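You operate a simulated robot arm through the tools that you are given. There is no shell and no other tool.

You are at the controls of a simulated robot arm. One attempt, no reset.

## Task
Top the tank up into the Fill band with the air on.
Fine: shutter to 50 % and air on before the lid opens; spill nothing; shut the lid, then switch the air off.

It is judged by the outcome, as a careful person would: the job done as asked, and still so three seconds after it is handed in. It fails if anything else is knocked over, pushed out of place, dropped, spilled or broken. Lids that push on must go on centred and level and be pressed home; caps that screw on are set level and turned clockwise until they are tight.

## Robot
A 7-joint arm with a fingered hand, fixed in place. Base frame: the origin is at the foot of the arm, x ahead of it, y to its left, z up. Units: mm, degrees, N and s.
With the tool pointing down near the work surface it reaches from about 240 to 680 mm from the base axis. Its first joint turns from -166.0 to 166.0 degrees. Payload 4 kg.
The TCP is the grasp point between the finger pads, 26 mm short of the fingertips. In the tool frame z runs along the fingers and y along their closing line. The gripper opens to 148 mm. The gripper's body begins 73 mm behind the TCP. The gripper is a hand of 3 fingers: y runs from the thumb to the fingers, the wrist lies at [0, 0, -239] in the tool frame, and closing takes about 1.5 s.
Orientation is that of the tool frame in the base frame, as a unit quaternion [w, x, y, z]. With the fingers straight down and closing along the base's y, the tool's x points along the base's -x, its y along +y and its z along -z.

## Interface
- The arm moves only by the tool send_rows. Its argument "motion" is a list of rows, each a list of 3 entries, a list of its own where there are three numbers: the turn, a rotation vector about the tool's x, y, z in degrees, then the shift along the tool's x, y, z in cm, then the opening, from 0 (shut) to 1 (fully open). In form: [[[ax, ay, az], [x, y, z], claw], ...]. A call has 1 to 20 rows; each row shifts and turns the commanded pose from where the row before left it, along the tool's axes as they then stand. Rows are played at 5 a second. More than 50 mm and 8.6 degrees between two rows, or a gripper value outside its range, and nothing of the call is played. Where a pose cannot be reached the arm comes as near as it can. A force on the tool above 40 N (or 10 N above the force at the start of the call, whichever is more), or a blocked arm, ends the call early, and 0.2 s more pass. Each finger travels about 72 mm/s and halts on what it meets, pressing with about 31 N; the grip force reading is that of the motor and also rises with nothing between the fingers. The clock runs only during rows and for 0.2 s after the last one: add rows that do not move to give the fingers time. The reply holds the time, the measured pose of the TCP, the force on the tool along the base axes, the opening and the grip force, in the units named above and with some noise, with the torque about the TCP (base axes, N m) and any sound that the robot's microphone picked up, and new pictures: "show" is both (left out), scene, wrist or none.
- Cameras (640 x 400 px; columns grow to the right, rows downward): "scene" is fixed at [40.2, 498.2, 1334.6]; the picture's right is [-0.71, -0.70, 0.00], its down [-0.31, 0.31, -0.90] and it looks along [0.63, -0.64, -0.44] (base axes); focal length 289 px, centre (320, 200). "wrist" rides on the gripper at [68, -39, -90] in the tool frame; the picture's right is [0.50, 0.87, 0.00], its down [-0.66, 0.38, -0.65] and it looks along [-0.57, 0.33, 0.76] (tool axes); focal length 222 px, centre (320, 200). There is no depth. A picture from a camera that has moved, and an enlarged one, comes with that camera's place and axes in the base frame and with its lens. The place of the scene camera against the robot may be out by one fixed shift of up to 12 mm in any direction.
- lift_body(by): slides the trunk up (or, below 0, down) by that many mm; the arm rides with it, the base frame stays. It gives what a move gives, with no picture.
- grasp_type(shape): the hand has 3 fingers and takes this shape, open, in about a second: jaw (thumb against the fingers, like two jaws); tri (thumb and two fingers); tip (a fingertip pinch); poke (one finger out to press); point (the index stretched); flat (the hand flat); cup (the hand cupped); fist (a fist). The gripper value then closes the fingers along that shape, each until it touches; the sizes above hold for jaw. It gives what a move gives, with no picture.
- enlarge(camera, box): a new picture of the part [left, top, right, bottom] of that camera's present view, enlarged. No time passes.
- hand_in(): hands the job in; it is judged then, once.

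Nothing tells you positions but the pictures and the camera data. Unless the task says otherwise, let go and move clear before handing in.

The tools are called after "Emit:" as name(argument=value, ...) on one line, values as JSON. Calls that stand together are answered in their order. send_rows: Moves the arm, as the interface text tells. Its arguments: {"type":"object","properties":{"motion":{"type":"array","items":{"type":"array"}},"show":{"type":"string","enum":["both","scene","wrist","none"]}},"required":["motion"]} The other tools are called the same way: lift_body (by) slides the trunk up or down; grasp_type (shape) gives the hand a shape; enlarge (camera, box) takes an enlarged picture of a part of a camera's view; hand_in () hands the job in.

At the start:

```text
clock: 0.0
eef_pos: [465.4, -53.5, 1184.5]
orientation: [0.001, -0.001, 1.0, 0.0]
ft_force: [-0.5, -0.1, 0.2]
torque: [-0.02, -0.06, 0.04]
width: 147.7
grip_force: 0.1
shape: jaw
trunk travel left (down, up): [-525.0, 65.0]
```

scene: 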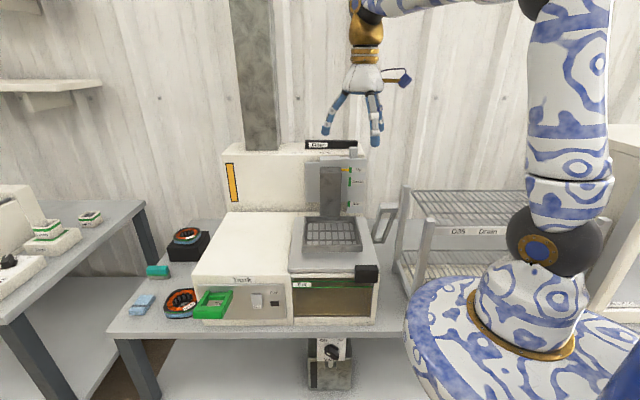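
wrist: 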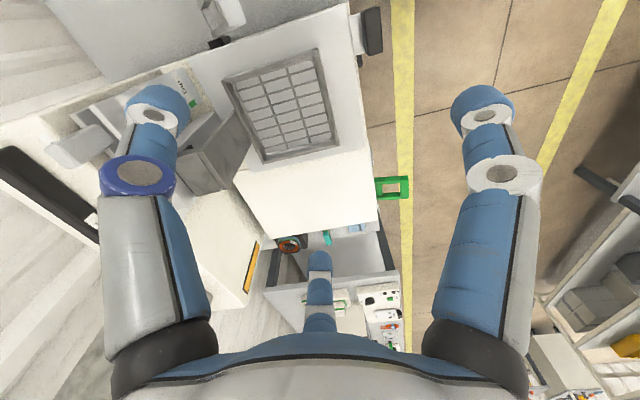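

I see a white machine on a table with a lidded grille, a green tray, a vertical shutter with a scale, and a control box; I first need closer looks before moving anything.

Emit:
enlarge(camera="scene", box=[180, 120, 420, 270])

Emit:
enlarge(camera="scene", box=[120, 220, 400, 395])

Emit:
enlarge(camera="scene", box=[290, 130, 390, 220])

Emit:
enlarge(camera="scene", box=[380, 170, 540, 290])

Emit:
enlarge(camera="wrist", box=[0, 0, 420, 380])

```text
2.67 times, centred on (300, 195) of scene
camera zoom: at [40.2, 498.2, 1334.6], right [-0.71, -0.7, 0.0], down [-0.31, 0.31, -0.9], along [0.63, -0.64, -0.44], focal length 770 px, centre (373, 213)
```

zoom: 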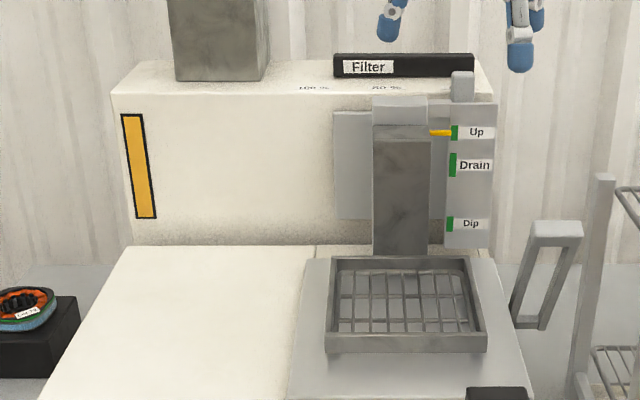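

```text
2.29 times, centred on (260, 308) of scene
camera zoom: at [40.2, 498.2, 1334.6], right [-0.71, -0.7, 0.0], down [-0.31, 0.31, -0.9], along [0.63, -0.64, -0.44], focal length 660 px, centre (457, -46)
```

zoom: 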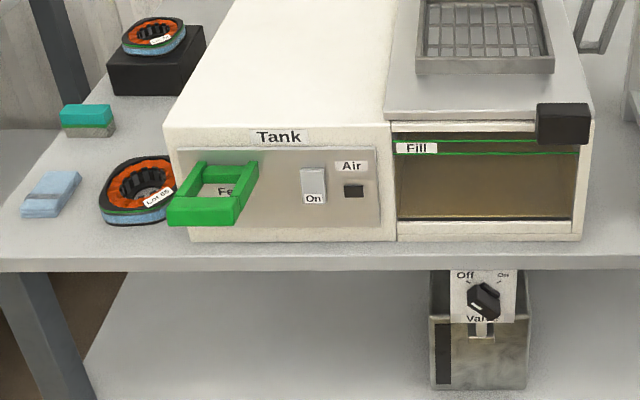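

```text
4.44 times, centred on (340, 175) of scene
camera zoom: at [40.2, 498.2, 1334.6], right [-0.71, -0.7, 0.0], down [-0.31, 0.31, -0.9], along [0.63, -0.64, -0.44], focal length 1284 px, centre (231, 311)
```

zoom: 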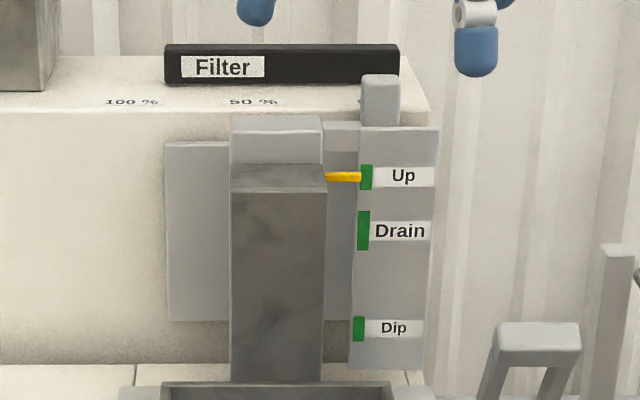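

```text
3.33 times, centred on (460, 230) of scene
camera zoom: at [40.2, 498.2, 1334.6], right [-0.71, -0.7, 0.0], down [-0.31, 0.31, -0.9], along [0.63, -0.64, -0.44], focal length 963 px, centre (-147, 100)
```

zoom: 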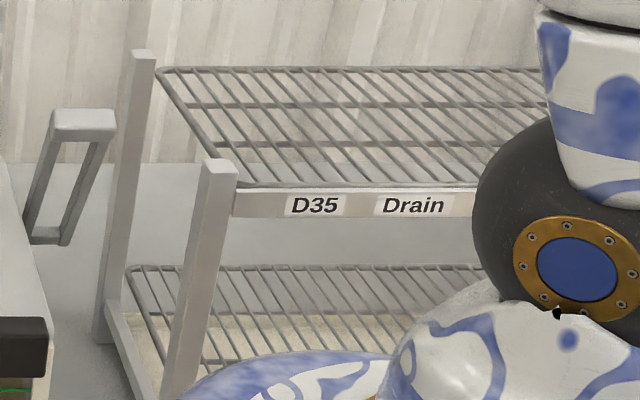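

```text
1.05 times, centred on (210, 190) of wrist (not enlarged: the box is as wide or as high as the picture)
camera zoom: at [398.3, -93.0, 1275.5], right [-0.5, 0.87, 0.0], down [0.65, 0.38, 0.65], along [0.57, 0.33, -0.76], focal length 234 px, centre (436, 210)
```

zoom: 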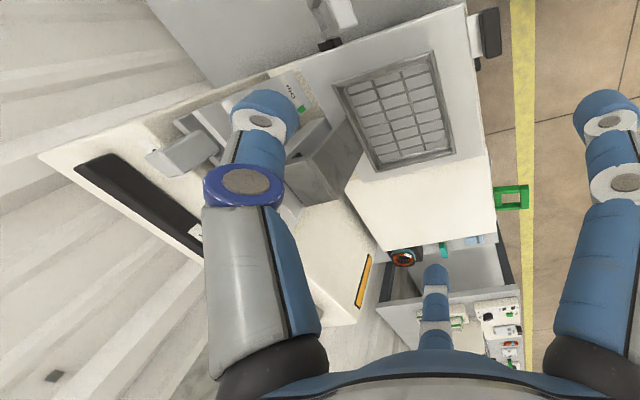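

The machine looks like a varnish dip tank with a front panel (Feed, Air), a can with a valve below, and a sliding shutter on top. I'll look closer at each control.

Emit:
enlarge(camera="scene", box=[190, 270, 300, 335])

Emit:
enlarge(camera="scene", box=[285, 325, 375, 395])

Emit:
enlarge(camera="scene", box=[285, 250, 395, 330])

Emit:
enlarge(camera="scene", box=[280, 130, 380, 170])

Emit:
enlarge(camera="scene", box=[0, 180, 210, 320])

Emit:
enlarge(camera="wrist", box=[100, 0, 400, 200])

Emit:
enlarge(camera="wrist", box=[150, 0, 280, 80])

Emit:
enlarge(camera="wrist", box=[260, 230, 420, 350])

```text
5.82 times, centred on (245, 302) of scene
camera zoom: at [40.2, 498.2, 1334.6], right [-0.71, -0.7, 0.0], down [-0.31, 0.31, -0.9], along [0.63, -0.64, -0.44], focal length 1680 px, centre (756, -396)
```

zoom: 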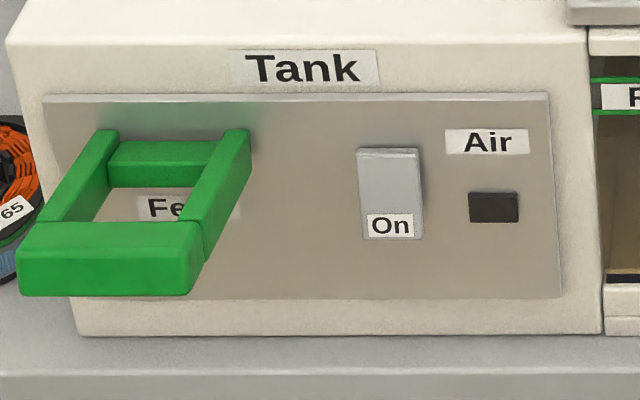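

```text
5.71 times, centred on (330, 360) of scene
camera zoom: at [40.2, 498.2, 1334.6], right [-0.71, -0.7, 0.0], down [-0.31, 0.31, -0.9], along [0.63, -0.64, -0.44], focal length 1650 px, centre (263, -714)
```

zoom: 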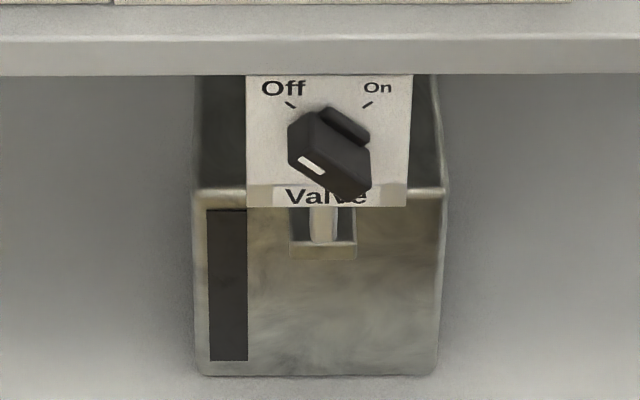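

```text
5.00 times, centred on (340, 290) of scene
camera zoom: at [40.2, 498.2, 1334.6], right [-0.71, -0.7, 0.0], down [-0.31, 0.31, -0.9], along [0.63, -0.64, -0.44], focal length 1444 px, centre (220, -250)
```

zoom: 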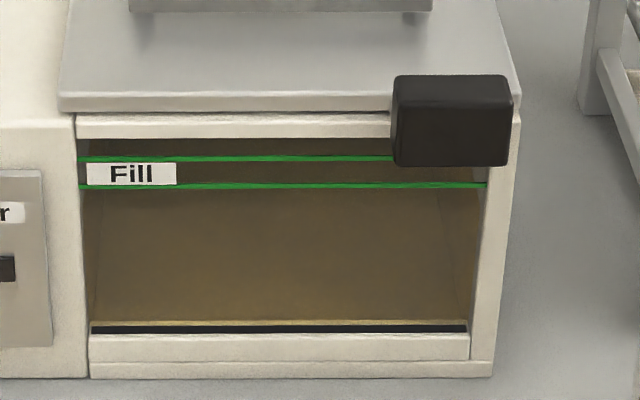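

```text
6.40 times, centred on (330, 150) of scene
camera zoom: at [40.2, 498.2, 1334.6], right [-0.71, -0.7, 0.0], down [-0.31, 0.31, -0.9], along [0.63, -0.64, -0.44], focal length 1848 px, centre (256, 520)
```

zoom: 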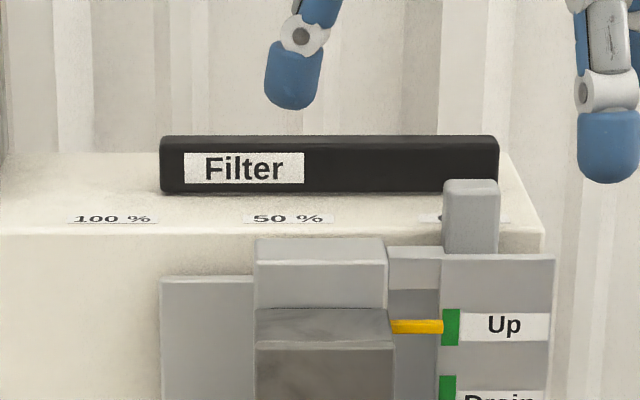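

```text
2.86 times, centred on (105, 250) of scene
camera zoom: at [40.2, 498.2, 1334.6], right [-0.71, -0.7, 0.0], down [-0.31, 0.31, -0.9], along [0.63, -0.64, -0.44], focal length 825 px, centre (934, 57)
```

zoom: 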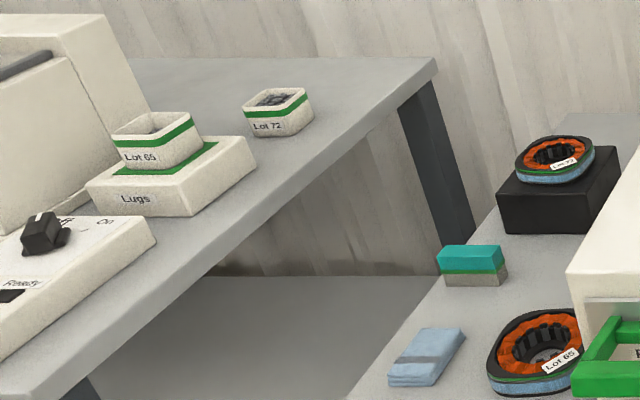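

```text
2.00 times, centred on (250, 100) of wrist
camera zoom: at [398.3, -93.0, 1275.5], right [-0.5, 0.87, 0.0], down [0.65, 0.38, 0.65], along [0.57, 0.33, -0.76], focal length 444 px, centre (460, 400)
```

zoom: 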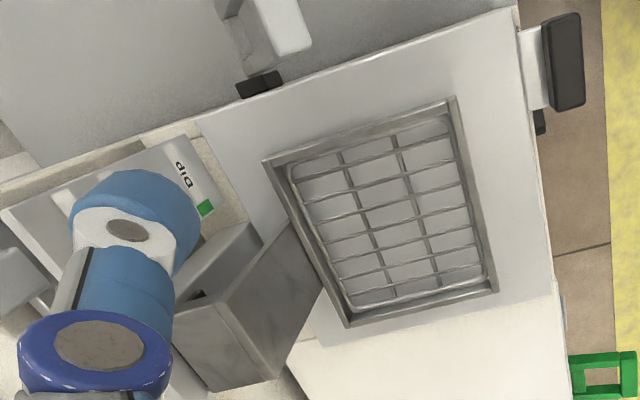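

```text
4.92 times, centred on (215, 40) of wrist
camera zoom: at [398.3, -93.0, 1275.5], right [-0.5, 0.87, 0.0], down [0.65, 0.38, 0.65], along [0.57, 0.33, -0.76], focal length 1094 px, centre (837, 988)
```

zoom: 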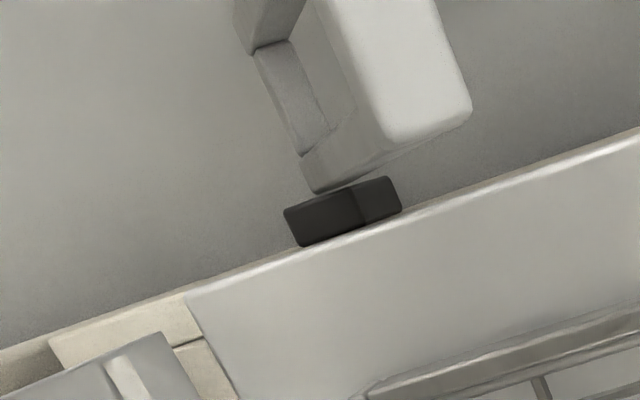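

```text
3.33 times, centred on (340, 290) of wrist
camera zoom: at [398.3, -93.0, 1275.5], right [-0.5, 0.87, 0.0], down [0.65, 0.38, 0.65], along [0.57, 0.33, -0.76], focal length 740 px, centre (253, -100)
```

zoom: 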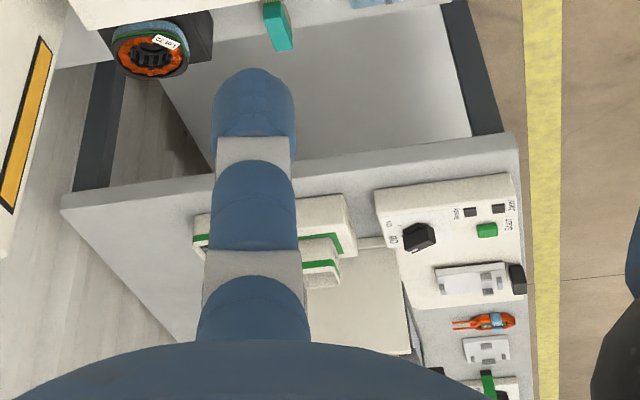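

The machine stands turned about 45° to my base, its front facing roughly [-0.7, 0.7]; the Feed/Air panel is near [575, 235, 770] and the shutter knob near [630, -260, 1035], at 0 %. I'll turn the hand and move high to the left first, so I can look at the front panel.

Emit:
send_rows(motion=[[[0, 0, 7.5], [0, 0, 0], 1], [[0, 0, 7.5], [0, 0, 0], 1], [[0, 0, 7.5], [0, 0, 0], 1], [[0, 0, 7.5], [0, 0, 0], 1], [[0, 0, 7.5], [0, 0, 0], 1], [[0, 0, 7.5], [0, 0, 0], 1], [[0, 0, 7.5], [0, 0, 0], 1], [[0, 0, 7.5], [0, 0, 0], 1], [[0, 0, 7.5], [0, 0, 0], 1], [[0, 0, 7.5], [0, 0, 0], 1], [[0, 0, 0], [3.92, 1.35, 0], 1], [[0, 0, 0], [3.92, 1.35, 0], 1], [[0, 0, 0], [3.92, 1.35, 0], 1], [[0, 0, 0], [3.92, 1.35, 0], 1], [[0, 0, 0], [3.92, 1.35, 0], 1], [[0, 0, 0], [3.92, 1.35, 0], 1], [[0, 0, 0], [3.92, 1.35, 0], 1], [[0, 0, 0], [3.92, 1.35, 0], 1], [[0, 0, 0], [3.92, 1.35, 0], 1]])

```text
clock: 4.0
eef_pos: [489.3, 319.4, 1183.5]
orientation: [0.0, 0.608, 0.794, 0.0]
ft_force: [0.5, 0.6, 0.6]
torque: [0.01, -0.04, 0.02]
width: 147.9
grip_force: 0.1
shape: jaw
trunk travel left (down, up): [-525.0, 65.0]
camera wrist: at [434.9, 374.7, 1274.9], right [0.71, 0.71, 0.0], down [0.54, -0.53, 0.65], along [0.46, -0.46, -0.76], focal length 222 px, centre (320, 200)
```

scene: 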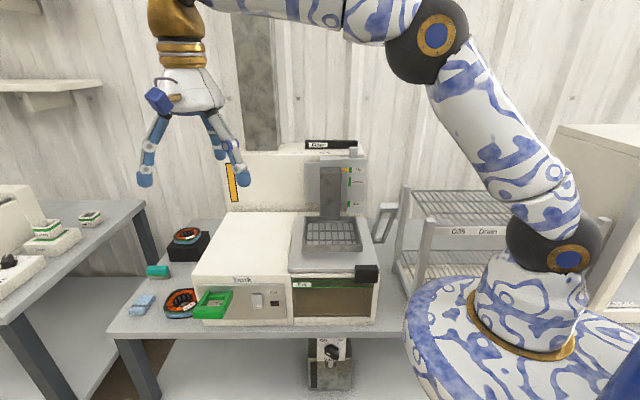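
wrist: 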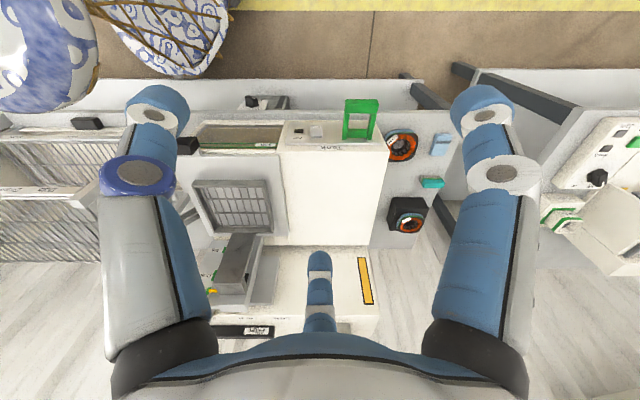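

The wrist view is upside down relative to the machine but shows everything. I'll zoom on the panel, the tank window and the shutter from here.

Emit:
enlarge(camera="wrist", box=[270, 90, 400, 170])

Emit:
enlarge(camera="wrist", box=[170, 90, 300, 170])

Emit:
enlarge(camera="wrist", box=[190, 220, 310, 345])

```text
4.92 times, centred on (335, 130) of wrist
camera zoom: at [434.9, 374.7, 1274.9], right [0.71, 0.71, 0.0], down [0.54, -0.53, 0.65], along [0.46, -0.46, -0.76], focal length 1094 px, centre (246, 545)
```

zoom: 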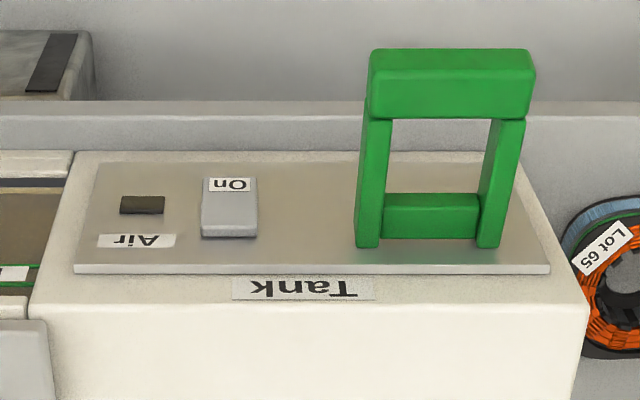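

```text
4.92 times, centred on (235, 130) of wrist
camera zoom: at [434.9, 374.7, 1274.9], right [0.71, 0.71, 0.0], down [0.54, -0.53, 0.65], along [0.46, -0.46, -0.76], focal length 1094 px, centre (738, 545)
```

zoom: 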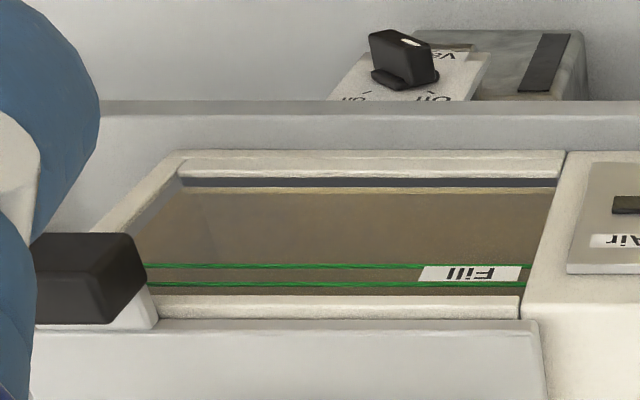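

```text
3.20 times, centred on (250, 282) of wrist
camera zoom: at [434.9, 374.7, 1274.9], right [0.71, 0.71, 0.0], down [0.54, -0.53, 0.65], along [0.46, -0.46, -0.76], focal length 711 px, centre (544, -64)
```

zoom: 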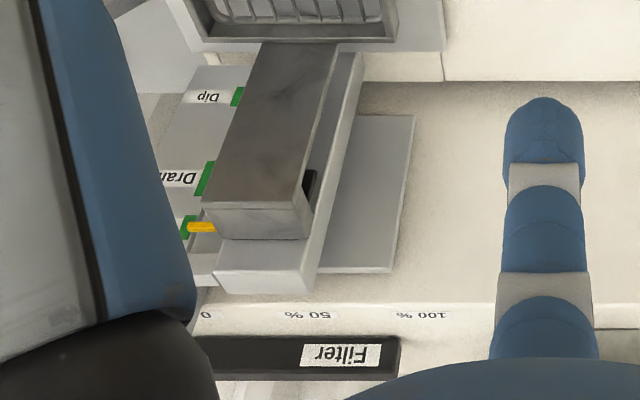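

The green loop is the Feed handle, the Air switch beside it is a rocker with "On", and the lid's black handle sticks out at the front right. I'll go down for a closer look at the panel and window.

Emit:
send_rows(motion=[[[0, 0, 0], [0, 0, 4], 1], [[0, 0, 0], [0, 0, 4], 1], [[0, 0, 0], [0, 0, 4], 1], [[0, 0, 0], [0, 0, 4], 1], [[0, 0, 0], [0, 0, 4], 1], [[0, 0, 0], [0, 0, 4], 1], [[0, 0, 0], [0, 0, 4], 1]])

```text
clock: 5.6
eef_pos: [491.2, 318.0, 903.7]
orientation: [0.0, 0.608, 0.794, 0.0]
ft_force: [0.7, -0.4, -0.2]
torque: [-0.03, 0.03, 0.02]
width: 148.1
grip_force: 0.1
shape: jaw
trunk travel left (down, up): [-525.0, 65.0]
camera wrist: at [436.4, 372.3, 993.8], right [0.71, 0.71, 0.0], down [0.54, -0.53, 0.65], along [0.46, -0.46, -0.76], focal length 222 px, centre (320, 200)
```

scene: 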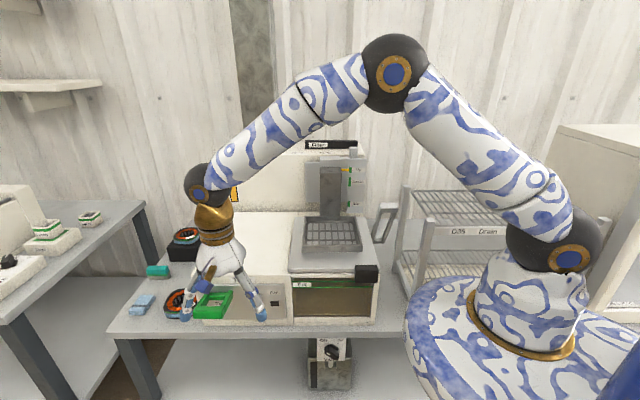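
wrist: 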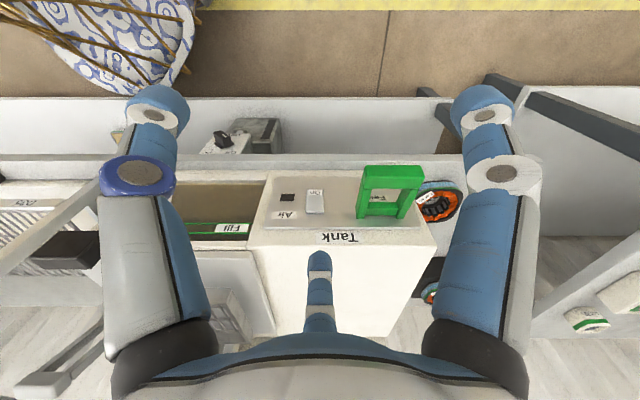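

Emit:
enlarge(camera="wrist", box=[250, 150, 450, 260])

Emit:
enlarge(camera="wrist", box=[170, 100, 300, 260])

Emit:
enlarge(camera="wrist", box=[250, 160, 350, 240])

Emit:
enlarge(camera="wrist", box=[350, 150, 440, 230])

Emit:
enlarge(camera="wrist", box=[0, 170, 120, 400])

```text
3.20 times, centred on (350, 205) of wrist
camera zoom: at [436.4, 372.3, 993.8], right [0.71, 0.71, 0.0], down [0.54, -0.53, 0.65], along [0.46, -0.46, -0.76], focal length 711 px, centre (224, 184)
```

zoom: 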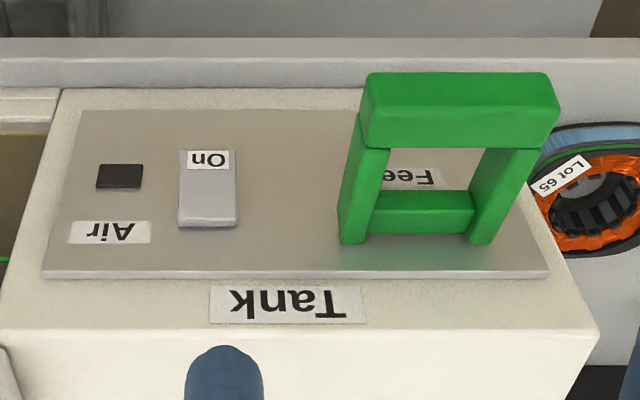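

```text
2.50 times, centred on (235, 180) of wrist
camera zoom: at [436.4, 372.3, 993.8], right [0.71, 0.71, 0.0], down [0.54, -0.53, 0.65], along [0.46, -0.46, -0.76], focal length 555 px, centre (532, 250)
```

zoom: 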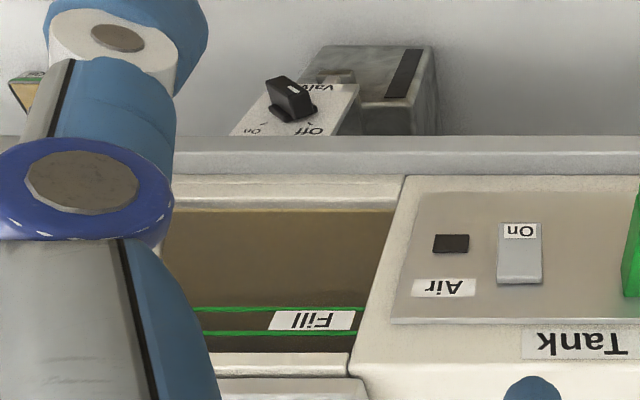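

```text
5.00 times, centred on (300, 200) of wrist
camera zoom: at [436.4, 372.3, 993.8], right [0.71, 0.71, 0.0], down [0.54, -0.53, 0.65], along [0.46, -0.46, -0.76], focal length 1111 px, centre (420, 200)
```

zoom: 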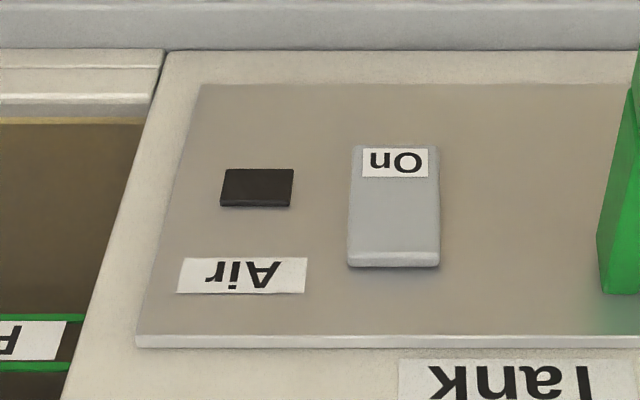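

```text
5.00 times, centred on (395, 190) of wrist
camera zoom: at [436.4, 372.3, 993.8], right [0.71, 0.71, 0.0], down [0.54, -0.53, 0.65], along [0.46, -0.46, -0.76], focal length 1111 px, centre (-55, 250)
```

zoom: 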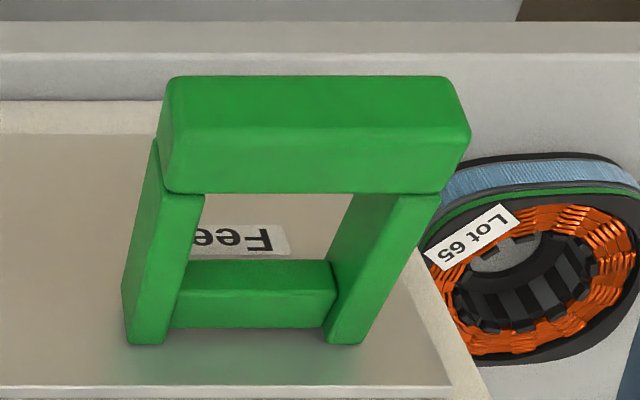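

```text
1.74 times, centred on (60, 285) of wrist
camera zoom: at [436.4, 372.3, 993.8], right [0.71, 0.71, 0.0], down [0.54, -0.53, 0.65], along [0.46, -0.46, -0.76], focal length 386 px, centre (772, 52)
```

zoom: 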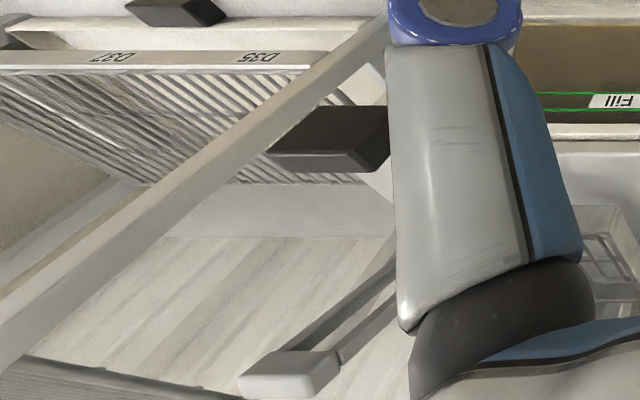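

Emit:
enlarge(camera="scene", box=[285, 265, 385, 327])

Emit:
enlarge(camera="scene", box=[280, 200, 400, 290])

Emit:
enlarge(camera="scene", box=[310, 330, 360, 365])

```text
6.40 times, centred on (335, 296) of scene
camera zoom: at [40.2, 498.2, 1334.6], right [-0.71, -0.7, 0.0], down [-0.31, 0.31, -0.9], along [0.63, -0.64, -0.44], focal length 1848 px, centre (224, -414)
```

zoom: 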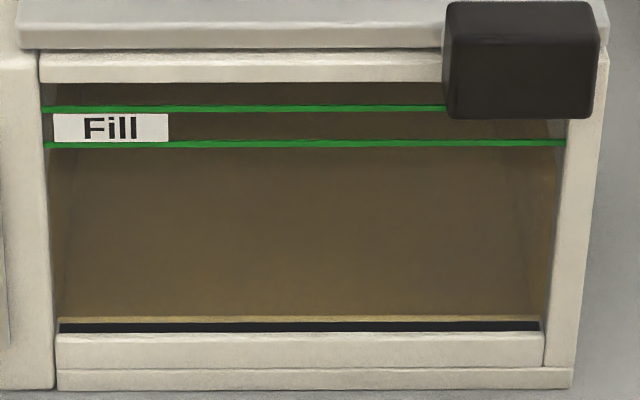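

```text
4.44 times, centred on (340, 245) of scene
camera zoom: at [40.2, 498.2, 1334.6], right [-0.71, -0.7, 0.0], down [-0.31, 0.31, -0.9], along [0.63, -0.64, -0.44], focal length 1284 px, centre (231, 0)
```

zoom: 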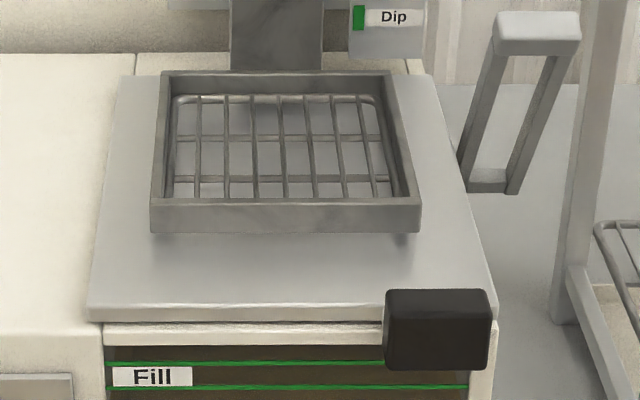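

```text
11.43 times, centred on (335, 348) of scene
camera zoom: at [40.2, 498.2, 1334.6], right [-0.71, -0.7, 0.0], down [-0.31, 0.31, -0.9], along [0.63, -0.64, -0.44], focal length 3301 px, centre (149, -1486)
```

zoom: 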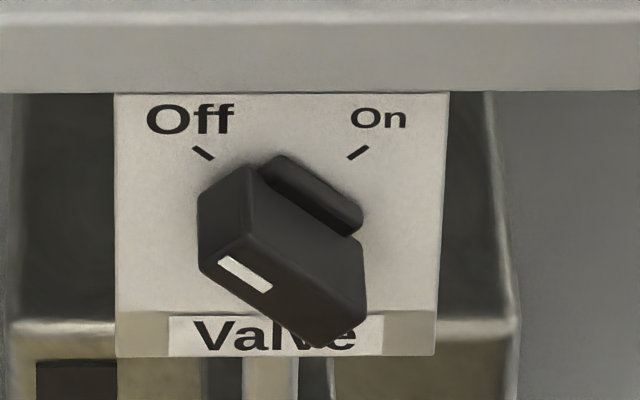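

The lamp beside "Air" is dark, the valve knob points at Off, and the lid is a plate below the raised basket. The shutter scale is far back near [775, -278, 1007], so I'll go back up and look at it closely next.

Emit:
send_rows(motion=[[[0, 0, 0], [0, 0, -3.6], 1], [[0, 0, 0], [0, 0, -3.6], 1], [[0, 0, 0], [0, 0, -3.6], 1], [[0, 0, 0], [0, 0, -3.6], 1], [[0, 0, 0], [0, 0, -3.6], 1], [[0, 0, 0], [0, 0, -3.6], 1], [[0, 0, 0], [0, 0, -3.6], 1], [[0, 0, 0], [-3.96, -0.6, 0], 1], [[0, 0, 0], [-3.96, -0.6, 0], 1], [[0, 0, 0], [-3.96, -0.6, 0], 1], [[0, 0, 0], [-3.96, -0.6, 0], 1], [[0, 0, 0], [-3.96, -0.6, 0], 1], [[0, 0, 0], [-3.96, -0.6, 0], 1], [[0, 0, 0], [-3.96, -0.6, 0], 1], [[0, 0, 0], [-3.96, -0.6, 0], 1], [[0, 0, 0], [-3.96, -0.6, 0], 1], [[0, 0, 0], [-3.96, -0.6, 0], 1], [[0, 0, 0], [-3.96, -0.6, 0], 1]])

```text
clock: 9.4
eef_pos: [541.1, -117.6, 1157.0]
orientation: [0.0, 0.609, 0.794, -0.001]
ft_force: [-0.2, -0.1, 0.1]
torque: [-0.01, 0.0, 0.02]
width: 147.9
grip_force: 0.1
shape: jaw
trunk travel left (down, up): [-525.0, 65.0]
camera wrist: at [486.8, -63.1, 1247.0], right [0.71, 0.71, 0.0], down [0.54, -0.53, 0.65], along [0.46, -0.46, -0.76], focal length 222 px, centre (320, 200)
```

scene: 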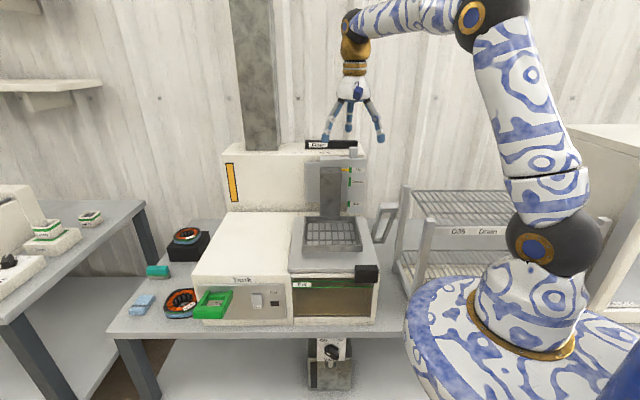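
wrist: 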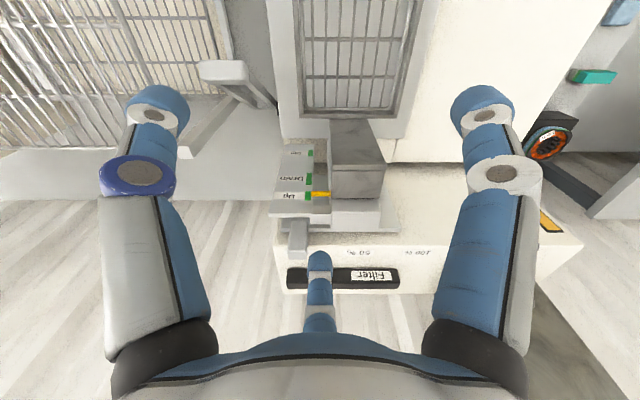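

Emit:
enlarge(camera="wrist", box=[260, 190, 440, 300])

Emit:
enlarge(camera="wrist", box=[180, 0, 430, 140])

Emit:
enlarge(camera="wrist", box=[265, 140, 385, 265])

```text
3.56 times, centred on (350, 245) of wrist
camera zoom: at [486.8, -63.1, 1247.0], right [0.71, 0.71, 0.0], down [0.54, -0.53, 0.65], along [0.46, -0.46, -0.76], focal length 790 px, centre (213, 40)
```

zoom: 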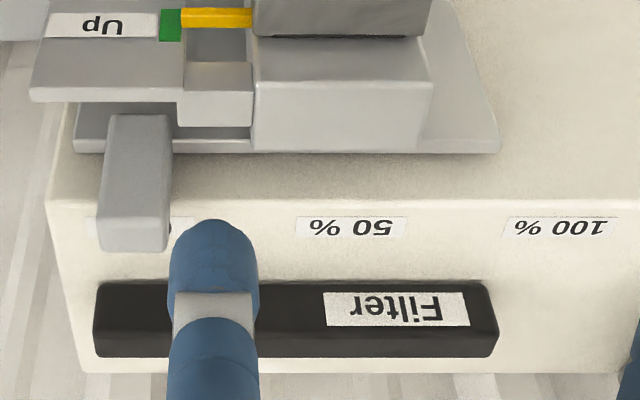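

```text
2.56 times, centred on (305, 70) of wrist
camera zoom: at [486.8, -63.1, 1247.0], right [0.71, 0.71, 0.0], down [0.54, -0.53, 0.65], along [0.46, -0.46, -0.76], focal length 569 px, centre (358, 533)
```

zoom: 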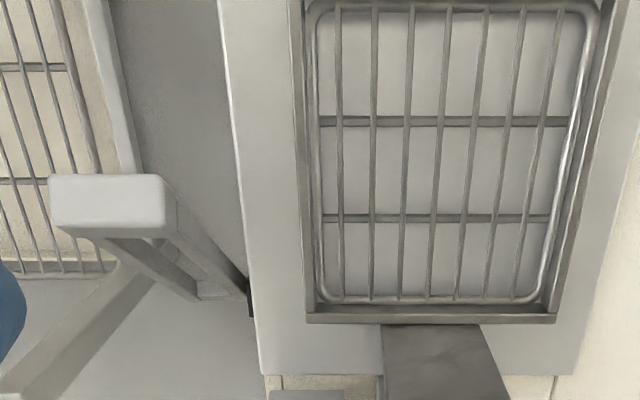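

```text
3.20 times, centred on (325, 202) of wrist
camera zoom: at [486.8, -63.1, 1247.0], right [0.71, 0.71, 0.0], down [0.54, -0.53, 0.65], along [0.46, -0.46, -0.76], focal length 711 px, centre (304, 192)
```

zoom: 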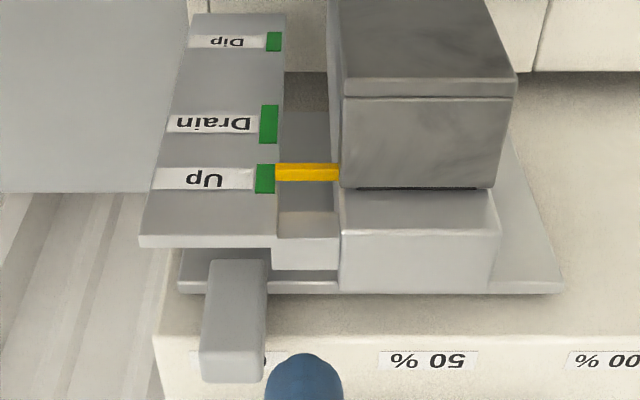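

The shutter knob is a grey tab standing at 0 %, about [657, -285, 1042] at its top, and the 50 % mark lies about 104 mm further along [0.7, 0.7]. A single finger should serve to push the tab, so I'll try the poke shape here in free air and look at it.

Emit:
grasp_type(shape="poke")

Emit:
send_rows(motion=[[[0, 0, 0], [0, 0, 0], 1]])

Emit:
enlarge(camera="scene", box=[290, 0, 430, 170])

```text
clock: 10.3
eef_pos: [540.6, -116.9, 1156.7]
orientation: [0.0, 0.608, 0.794, 0.001]
ft_force: [-0.1, -0.4, 0.4]
torque: [0.0, 0.0, 0.0]
width: 0.1
grip_force: 0.1
shape: poke
trunk travel left (down, up): [-525.0, 65.0]
```

```text
clock: 10.7
eef_pos: [541.3, -116.5, 1156.6]
orientation: [0.001, 0.608, 0.794, -0.001]
ft_force: [0.6, 0.5, 0.0]
torque: [0.02, 0.01, 0.04]
width: 0.3
grip_force: 0.0
shape: poke
trunk travel left (down, up): [-525.0, 65.0]
camera wrist: at [486.6, -62.4, 1247.0], right [0.71, 0.71, 0.0], down [0.54, -0.53, 0.65], along [0.46, -0.46, -0.76], focal length 222 px, centre (320, 200)
```

scene: 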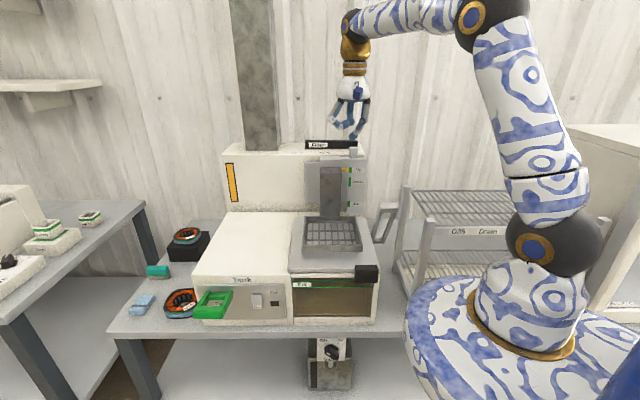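
wrist: 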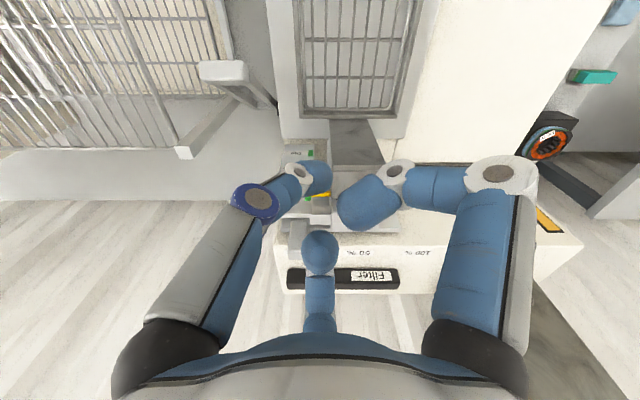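

```text
2.35 times, centred on (360, 85) of scene
camera zoom: at [40.2, 498.2, 1334.6], right [-0.71, -0.7, 0.0], down [-0.31, 0.31, -0.9], along [0.63, -0.64, -0.44], focal length 680 px, centre (226, 471)
```

zoom: 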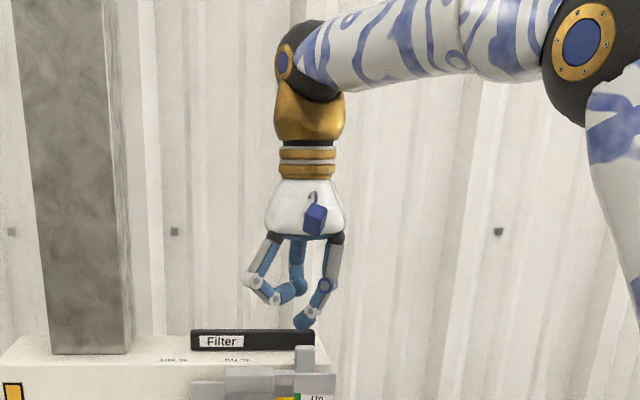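

Emit:
grasp_type(shape="point")

Emit:
send_rows(motion=[[[0, 0, 0], [0, 0, 0], 1]])

Emit:
enlarge(camera="scene", box=[290, 0, 430, 170])

```text
clock: 11.6
eef_pos: [540.4, -117.4, 1157.3]
orientation: [0.0, 0.608, 0.794, -0.001]
ft_force: [0.6, 0.5, -1.2]
torque: [-0.01, -0.03, 0.0]
width: 142.3
grip_force: 0.0
shape: point
trunk travel left (down, up): [-525.0, 65.0]
```

```text
clock: 12.0
eef_pos: [541.2, -117.0, 1155.6]
orientation: [0.0, 0.608, 0.794, 0.0]
ft_force: [0.0, -0.3, 0.1]
torque: [-0.01, 0.01, 0.0]
width: 141.8
grip_force: 0.1
shape: point
trunk travel left (down, up): [-525.0, 65.0]
camera wrist: at [486.6, -62.4, 1247.0], right [0.71, 0.71, 0.0], down [0.54, -0.53, 0.65], along [0.46, -0.46, -0.76], focal length 222 px, centre (320, 200)
```

scene: 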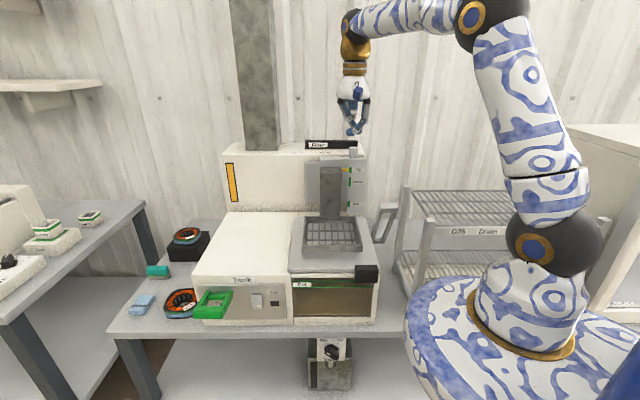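
wrist: 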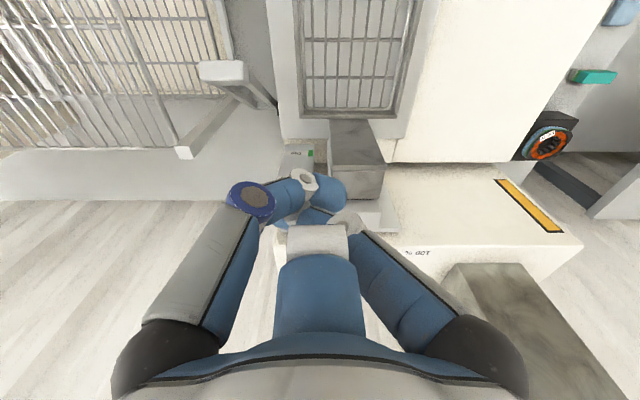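

```text
2.35 times, centred on (360, 85) of scene
camera zoom: at [40.2, 498.2, 1334.6], right [-0.71, -0.7, 0.0], down [-0.31, 0.31, -0.9], along [0.63, -0.64, -0.44], focal length 680 px, centre (226, 471)
```

zoom: 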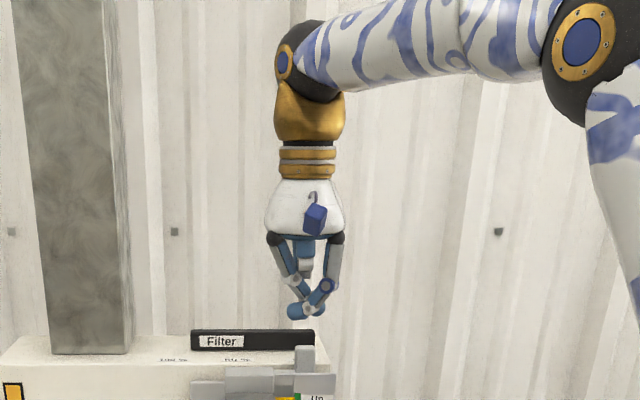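

Emit:
grasp_type(shape="jaw")

Emit:
send_rows(motion=[[[0, 0, 0], [0, 0, 0], 0.3], [[0, 0, 0], [0, 0, 0], 0.3], [[0, 0, 0], [0, 0, 0], 0.3], [[0, 0, 0], [0, 0, 0], 0.3], [[0, 0, 0], [0, 0, 0], 0.3], [[0, 0, 0], [0, 0, 0], 0.3], [[0, 0, 0], [0, 0, 0], 0.3], [[0, 0, 0], [0, 0, 0], 0.3]])

Emit:
enlarge(camera="scene", box=[290, 0, 430, 170])

```text
clock: 12.9
eef_pos: [540.0, -116.8, 1156.7]
orientation: [0.0, 0.608, 0.794, 0.0]
ft_force: [-0.7, 0.5, 0.4]
torque: [0.0, 0.02, 0.05]
width: 148.0
grip_force: 0.1
shape: jaw
trunk travel left (down, up): [-525.0, 65.0]
```

```text
clock: 14.7
eef_pos: [541.0, -117.4, 1157.1]
orientation: [0.0, 0.609, 0.793, 0.0]
ft_force: [1.4, 0.2, 0.1]
torque: [-0.02, 0.02, 0.0]
width: 44.8
grip_force: 0.1
shape: jaw
trunk travel left (down, up): [-525.0, 65.0]
camera wrist: at [486.6, -62.4, 1247.0], right [0.71, 0.71, 0.0], down [0.54, -0.53, 0.65], along [0.46, -0.46, -0.76], focal length 222 px, centre (320, 200)
```

scene: 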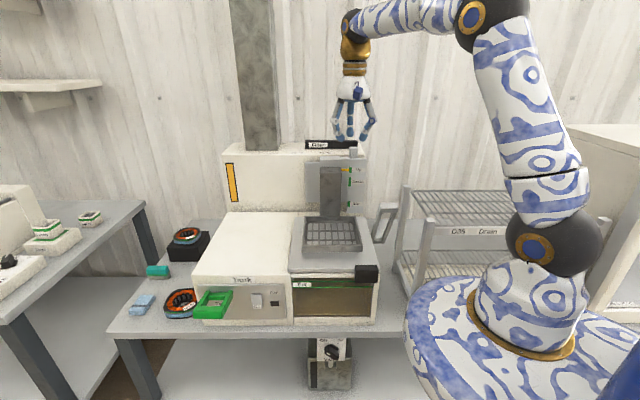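
wrist: 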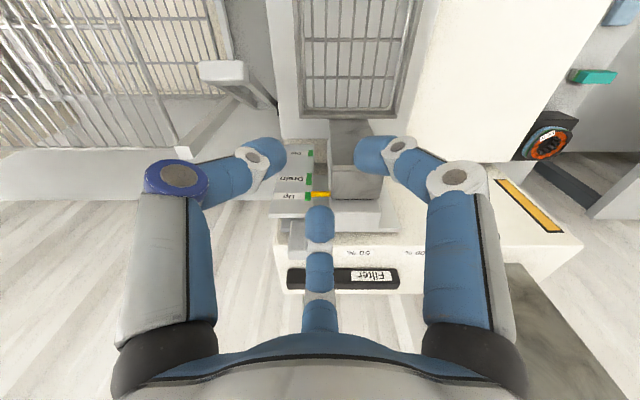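

```text
2.35 times, centred on (360, 85) of scene
camera zoom: at [40.2, 498.2, 1334.6], right [-0.71, -0.7, 0.0], down [-0.31, 0.31, -0.9], along [0.63, -0.64, -0.44], focal length 680 px, centre (226, 471)
```

zoom: 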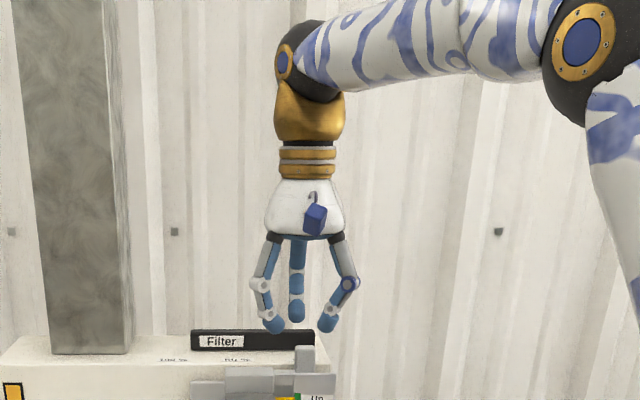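

The poke shape puts the thumb tip straight on the tool axis about 26 mm past the TCP, and the cabinet top is at z≈1020, the tab top at about 1042. I'll take the poke shape, tilt the hand 35° toward the back for reach, and hover to the right of the tab.

Emit:
grasp_type(shape="poke")

Emit:
send_rows(motion=[[[-3.5, -6.062, 0], [0, 0, 0], 0], [[-3.5, -6.062, 0], [0, 0, 0], 0], [[-3.5, -6.062, 0], [0, 0, 0], 0], [[-3.5, -6.062, 0], [0, 0, 0], 0], [[-3.5, -6.062, 0], [0, 0, 0], 0], [[0, 0, 0], [-2.48, 0, 2.66], 0], [[0, 0, 0], [-2.48, 0, 2.66], 0], [[0, 0, 0], [-2.48, 0, 2.66], 0], [[0, 0, 0], [-2.48, 0, 2.66], 0], [[0, 0, 0], [-2.48, 0, 2.66], 0], [[0, 0, 0], [-2.48, 0, 2.66], 0], [[0, 0, 0], [0, 0, 0], 0]])

Emit:
enlarge(camera="scene", box=[290, 60, 410, 180])

```text
clock: 15.6
eef_pos: [540.4, -117.8, 1157.8]
orientation: [0.0, 0.609, 0.793, 0.0]
ft_force: [0.2, 0.2, 0.6]
torque: [-0.02, 0.04, -0.02]
width: 0.0
grip_force: 0.1
shape: poke
trunk travel left (down, up): [-525.0, 65.0]
```

```text
clock: 18.2
eef_pos: [626.6, -311.9, 1100.5]
orientation: [0.298, 0.58, 0.757, -0.039]
ft_force: [-0.6, -0.3, -0.2]
torque: [0.0, 0.01, 0.0]
width: 0.0
grip_force: 31.6
shape: jaw
trunk travel left (down, up): [-525.0, 65.0]
camera wrist: at [546.4, -230.7, 1129.2], right [0.71, 0.71, 0.0], down [0.17, -0.17, 0.97], along [0.69, -0.68, -0.24], focal length 222 px, centre (320, 200)
```

scene: 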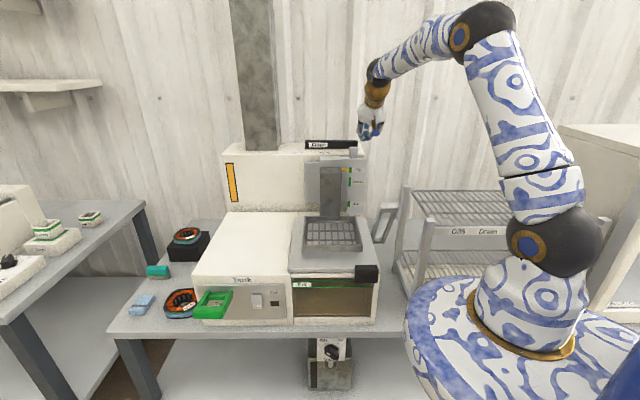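
wrist: 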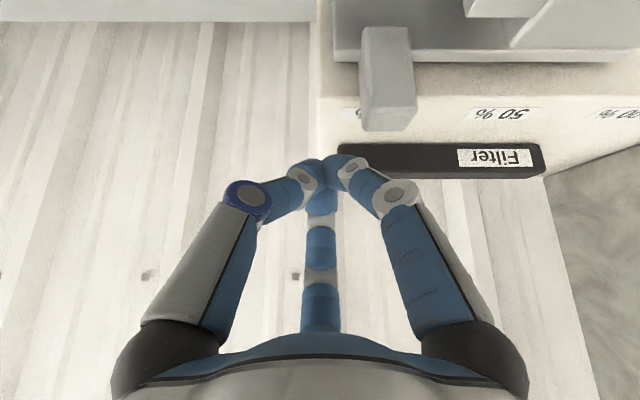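

```text
3.33 times, centred on (350, 120) of scene
camera zoom: at [40.2, 498.2, 1334.6], right [-0.71, -0.7, 0.0], down [-0.31, 0.31, -0.9], along [0.63, -0.64, -0.44], focal length 963 px, centre (220, 467)
```

zoom: 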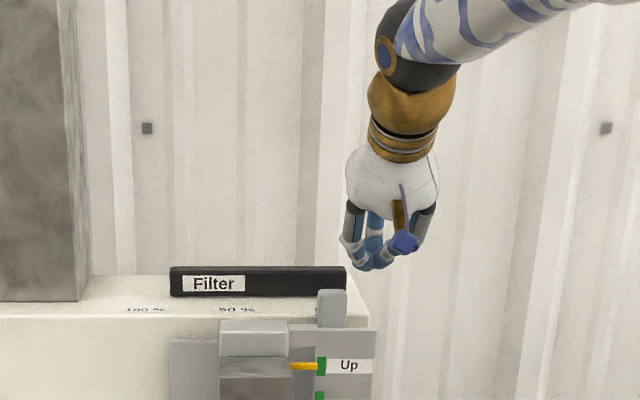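

Sending 0 had turned the poke into a closed jaw; I'll keep the value at 1 for poke. Let me zoom on the tab for its exact height before I lower.

Emit:
grasp_type(shape="poke")

Emit:
enlarge(camera="scene", box=[335, 140, 375, 165])

Emit:
enlarge(camera="wrist", box=[310, 0, 470, 180])

```text
clock: 19.1
eef_pos: [626.8, -311.4, 1098.4]
orientation: [0.298, 0.58, 0.757, -0.039]
ft_force: [0.2, 0.1, 0.2]
torque: [-0.01, 0.02, 0.0]
width: 0.3
grip_force: 0.0
shape: poke
trunk travel left (down, up): [-525.0, 65.0]
```

```text
16.00 times, centred on (355, 152) of scene
camera zoom: at [40.2, 498.2, 1334.6], right [-0.71, -0.7, 0.0], down [-0.31, 0.31, -0.9], along [0.63, -0.64, -0.44], focal length 4621 px, centre (-240, 960)
```

zoom: 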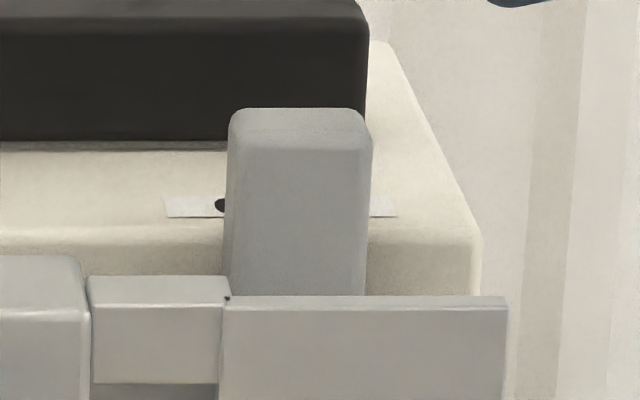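

```text
2.22 times, centred on (390, 90) of wrist
camera zoom: at [546.2, -230.4, 1129.3], right [0.71, 0.71, 0.0], down [0.17, -0.17, 0.97], along [0.69, -0.68, -0.24], focal length 494 px, centre (164, 444)
```

zoom: 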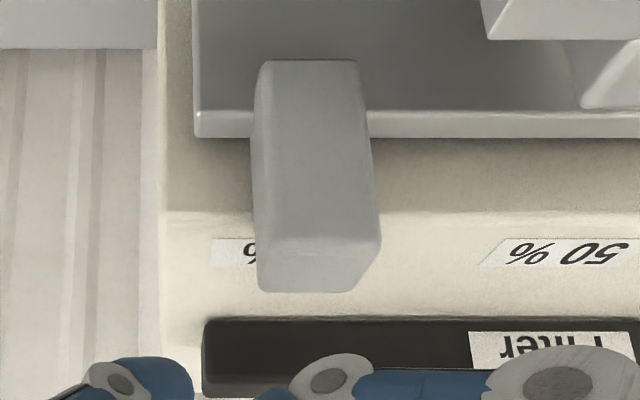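

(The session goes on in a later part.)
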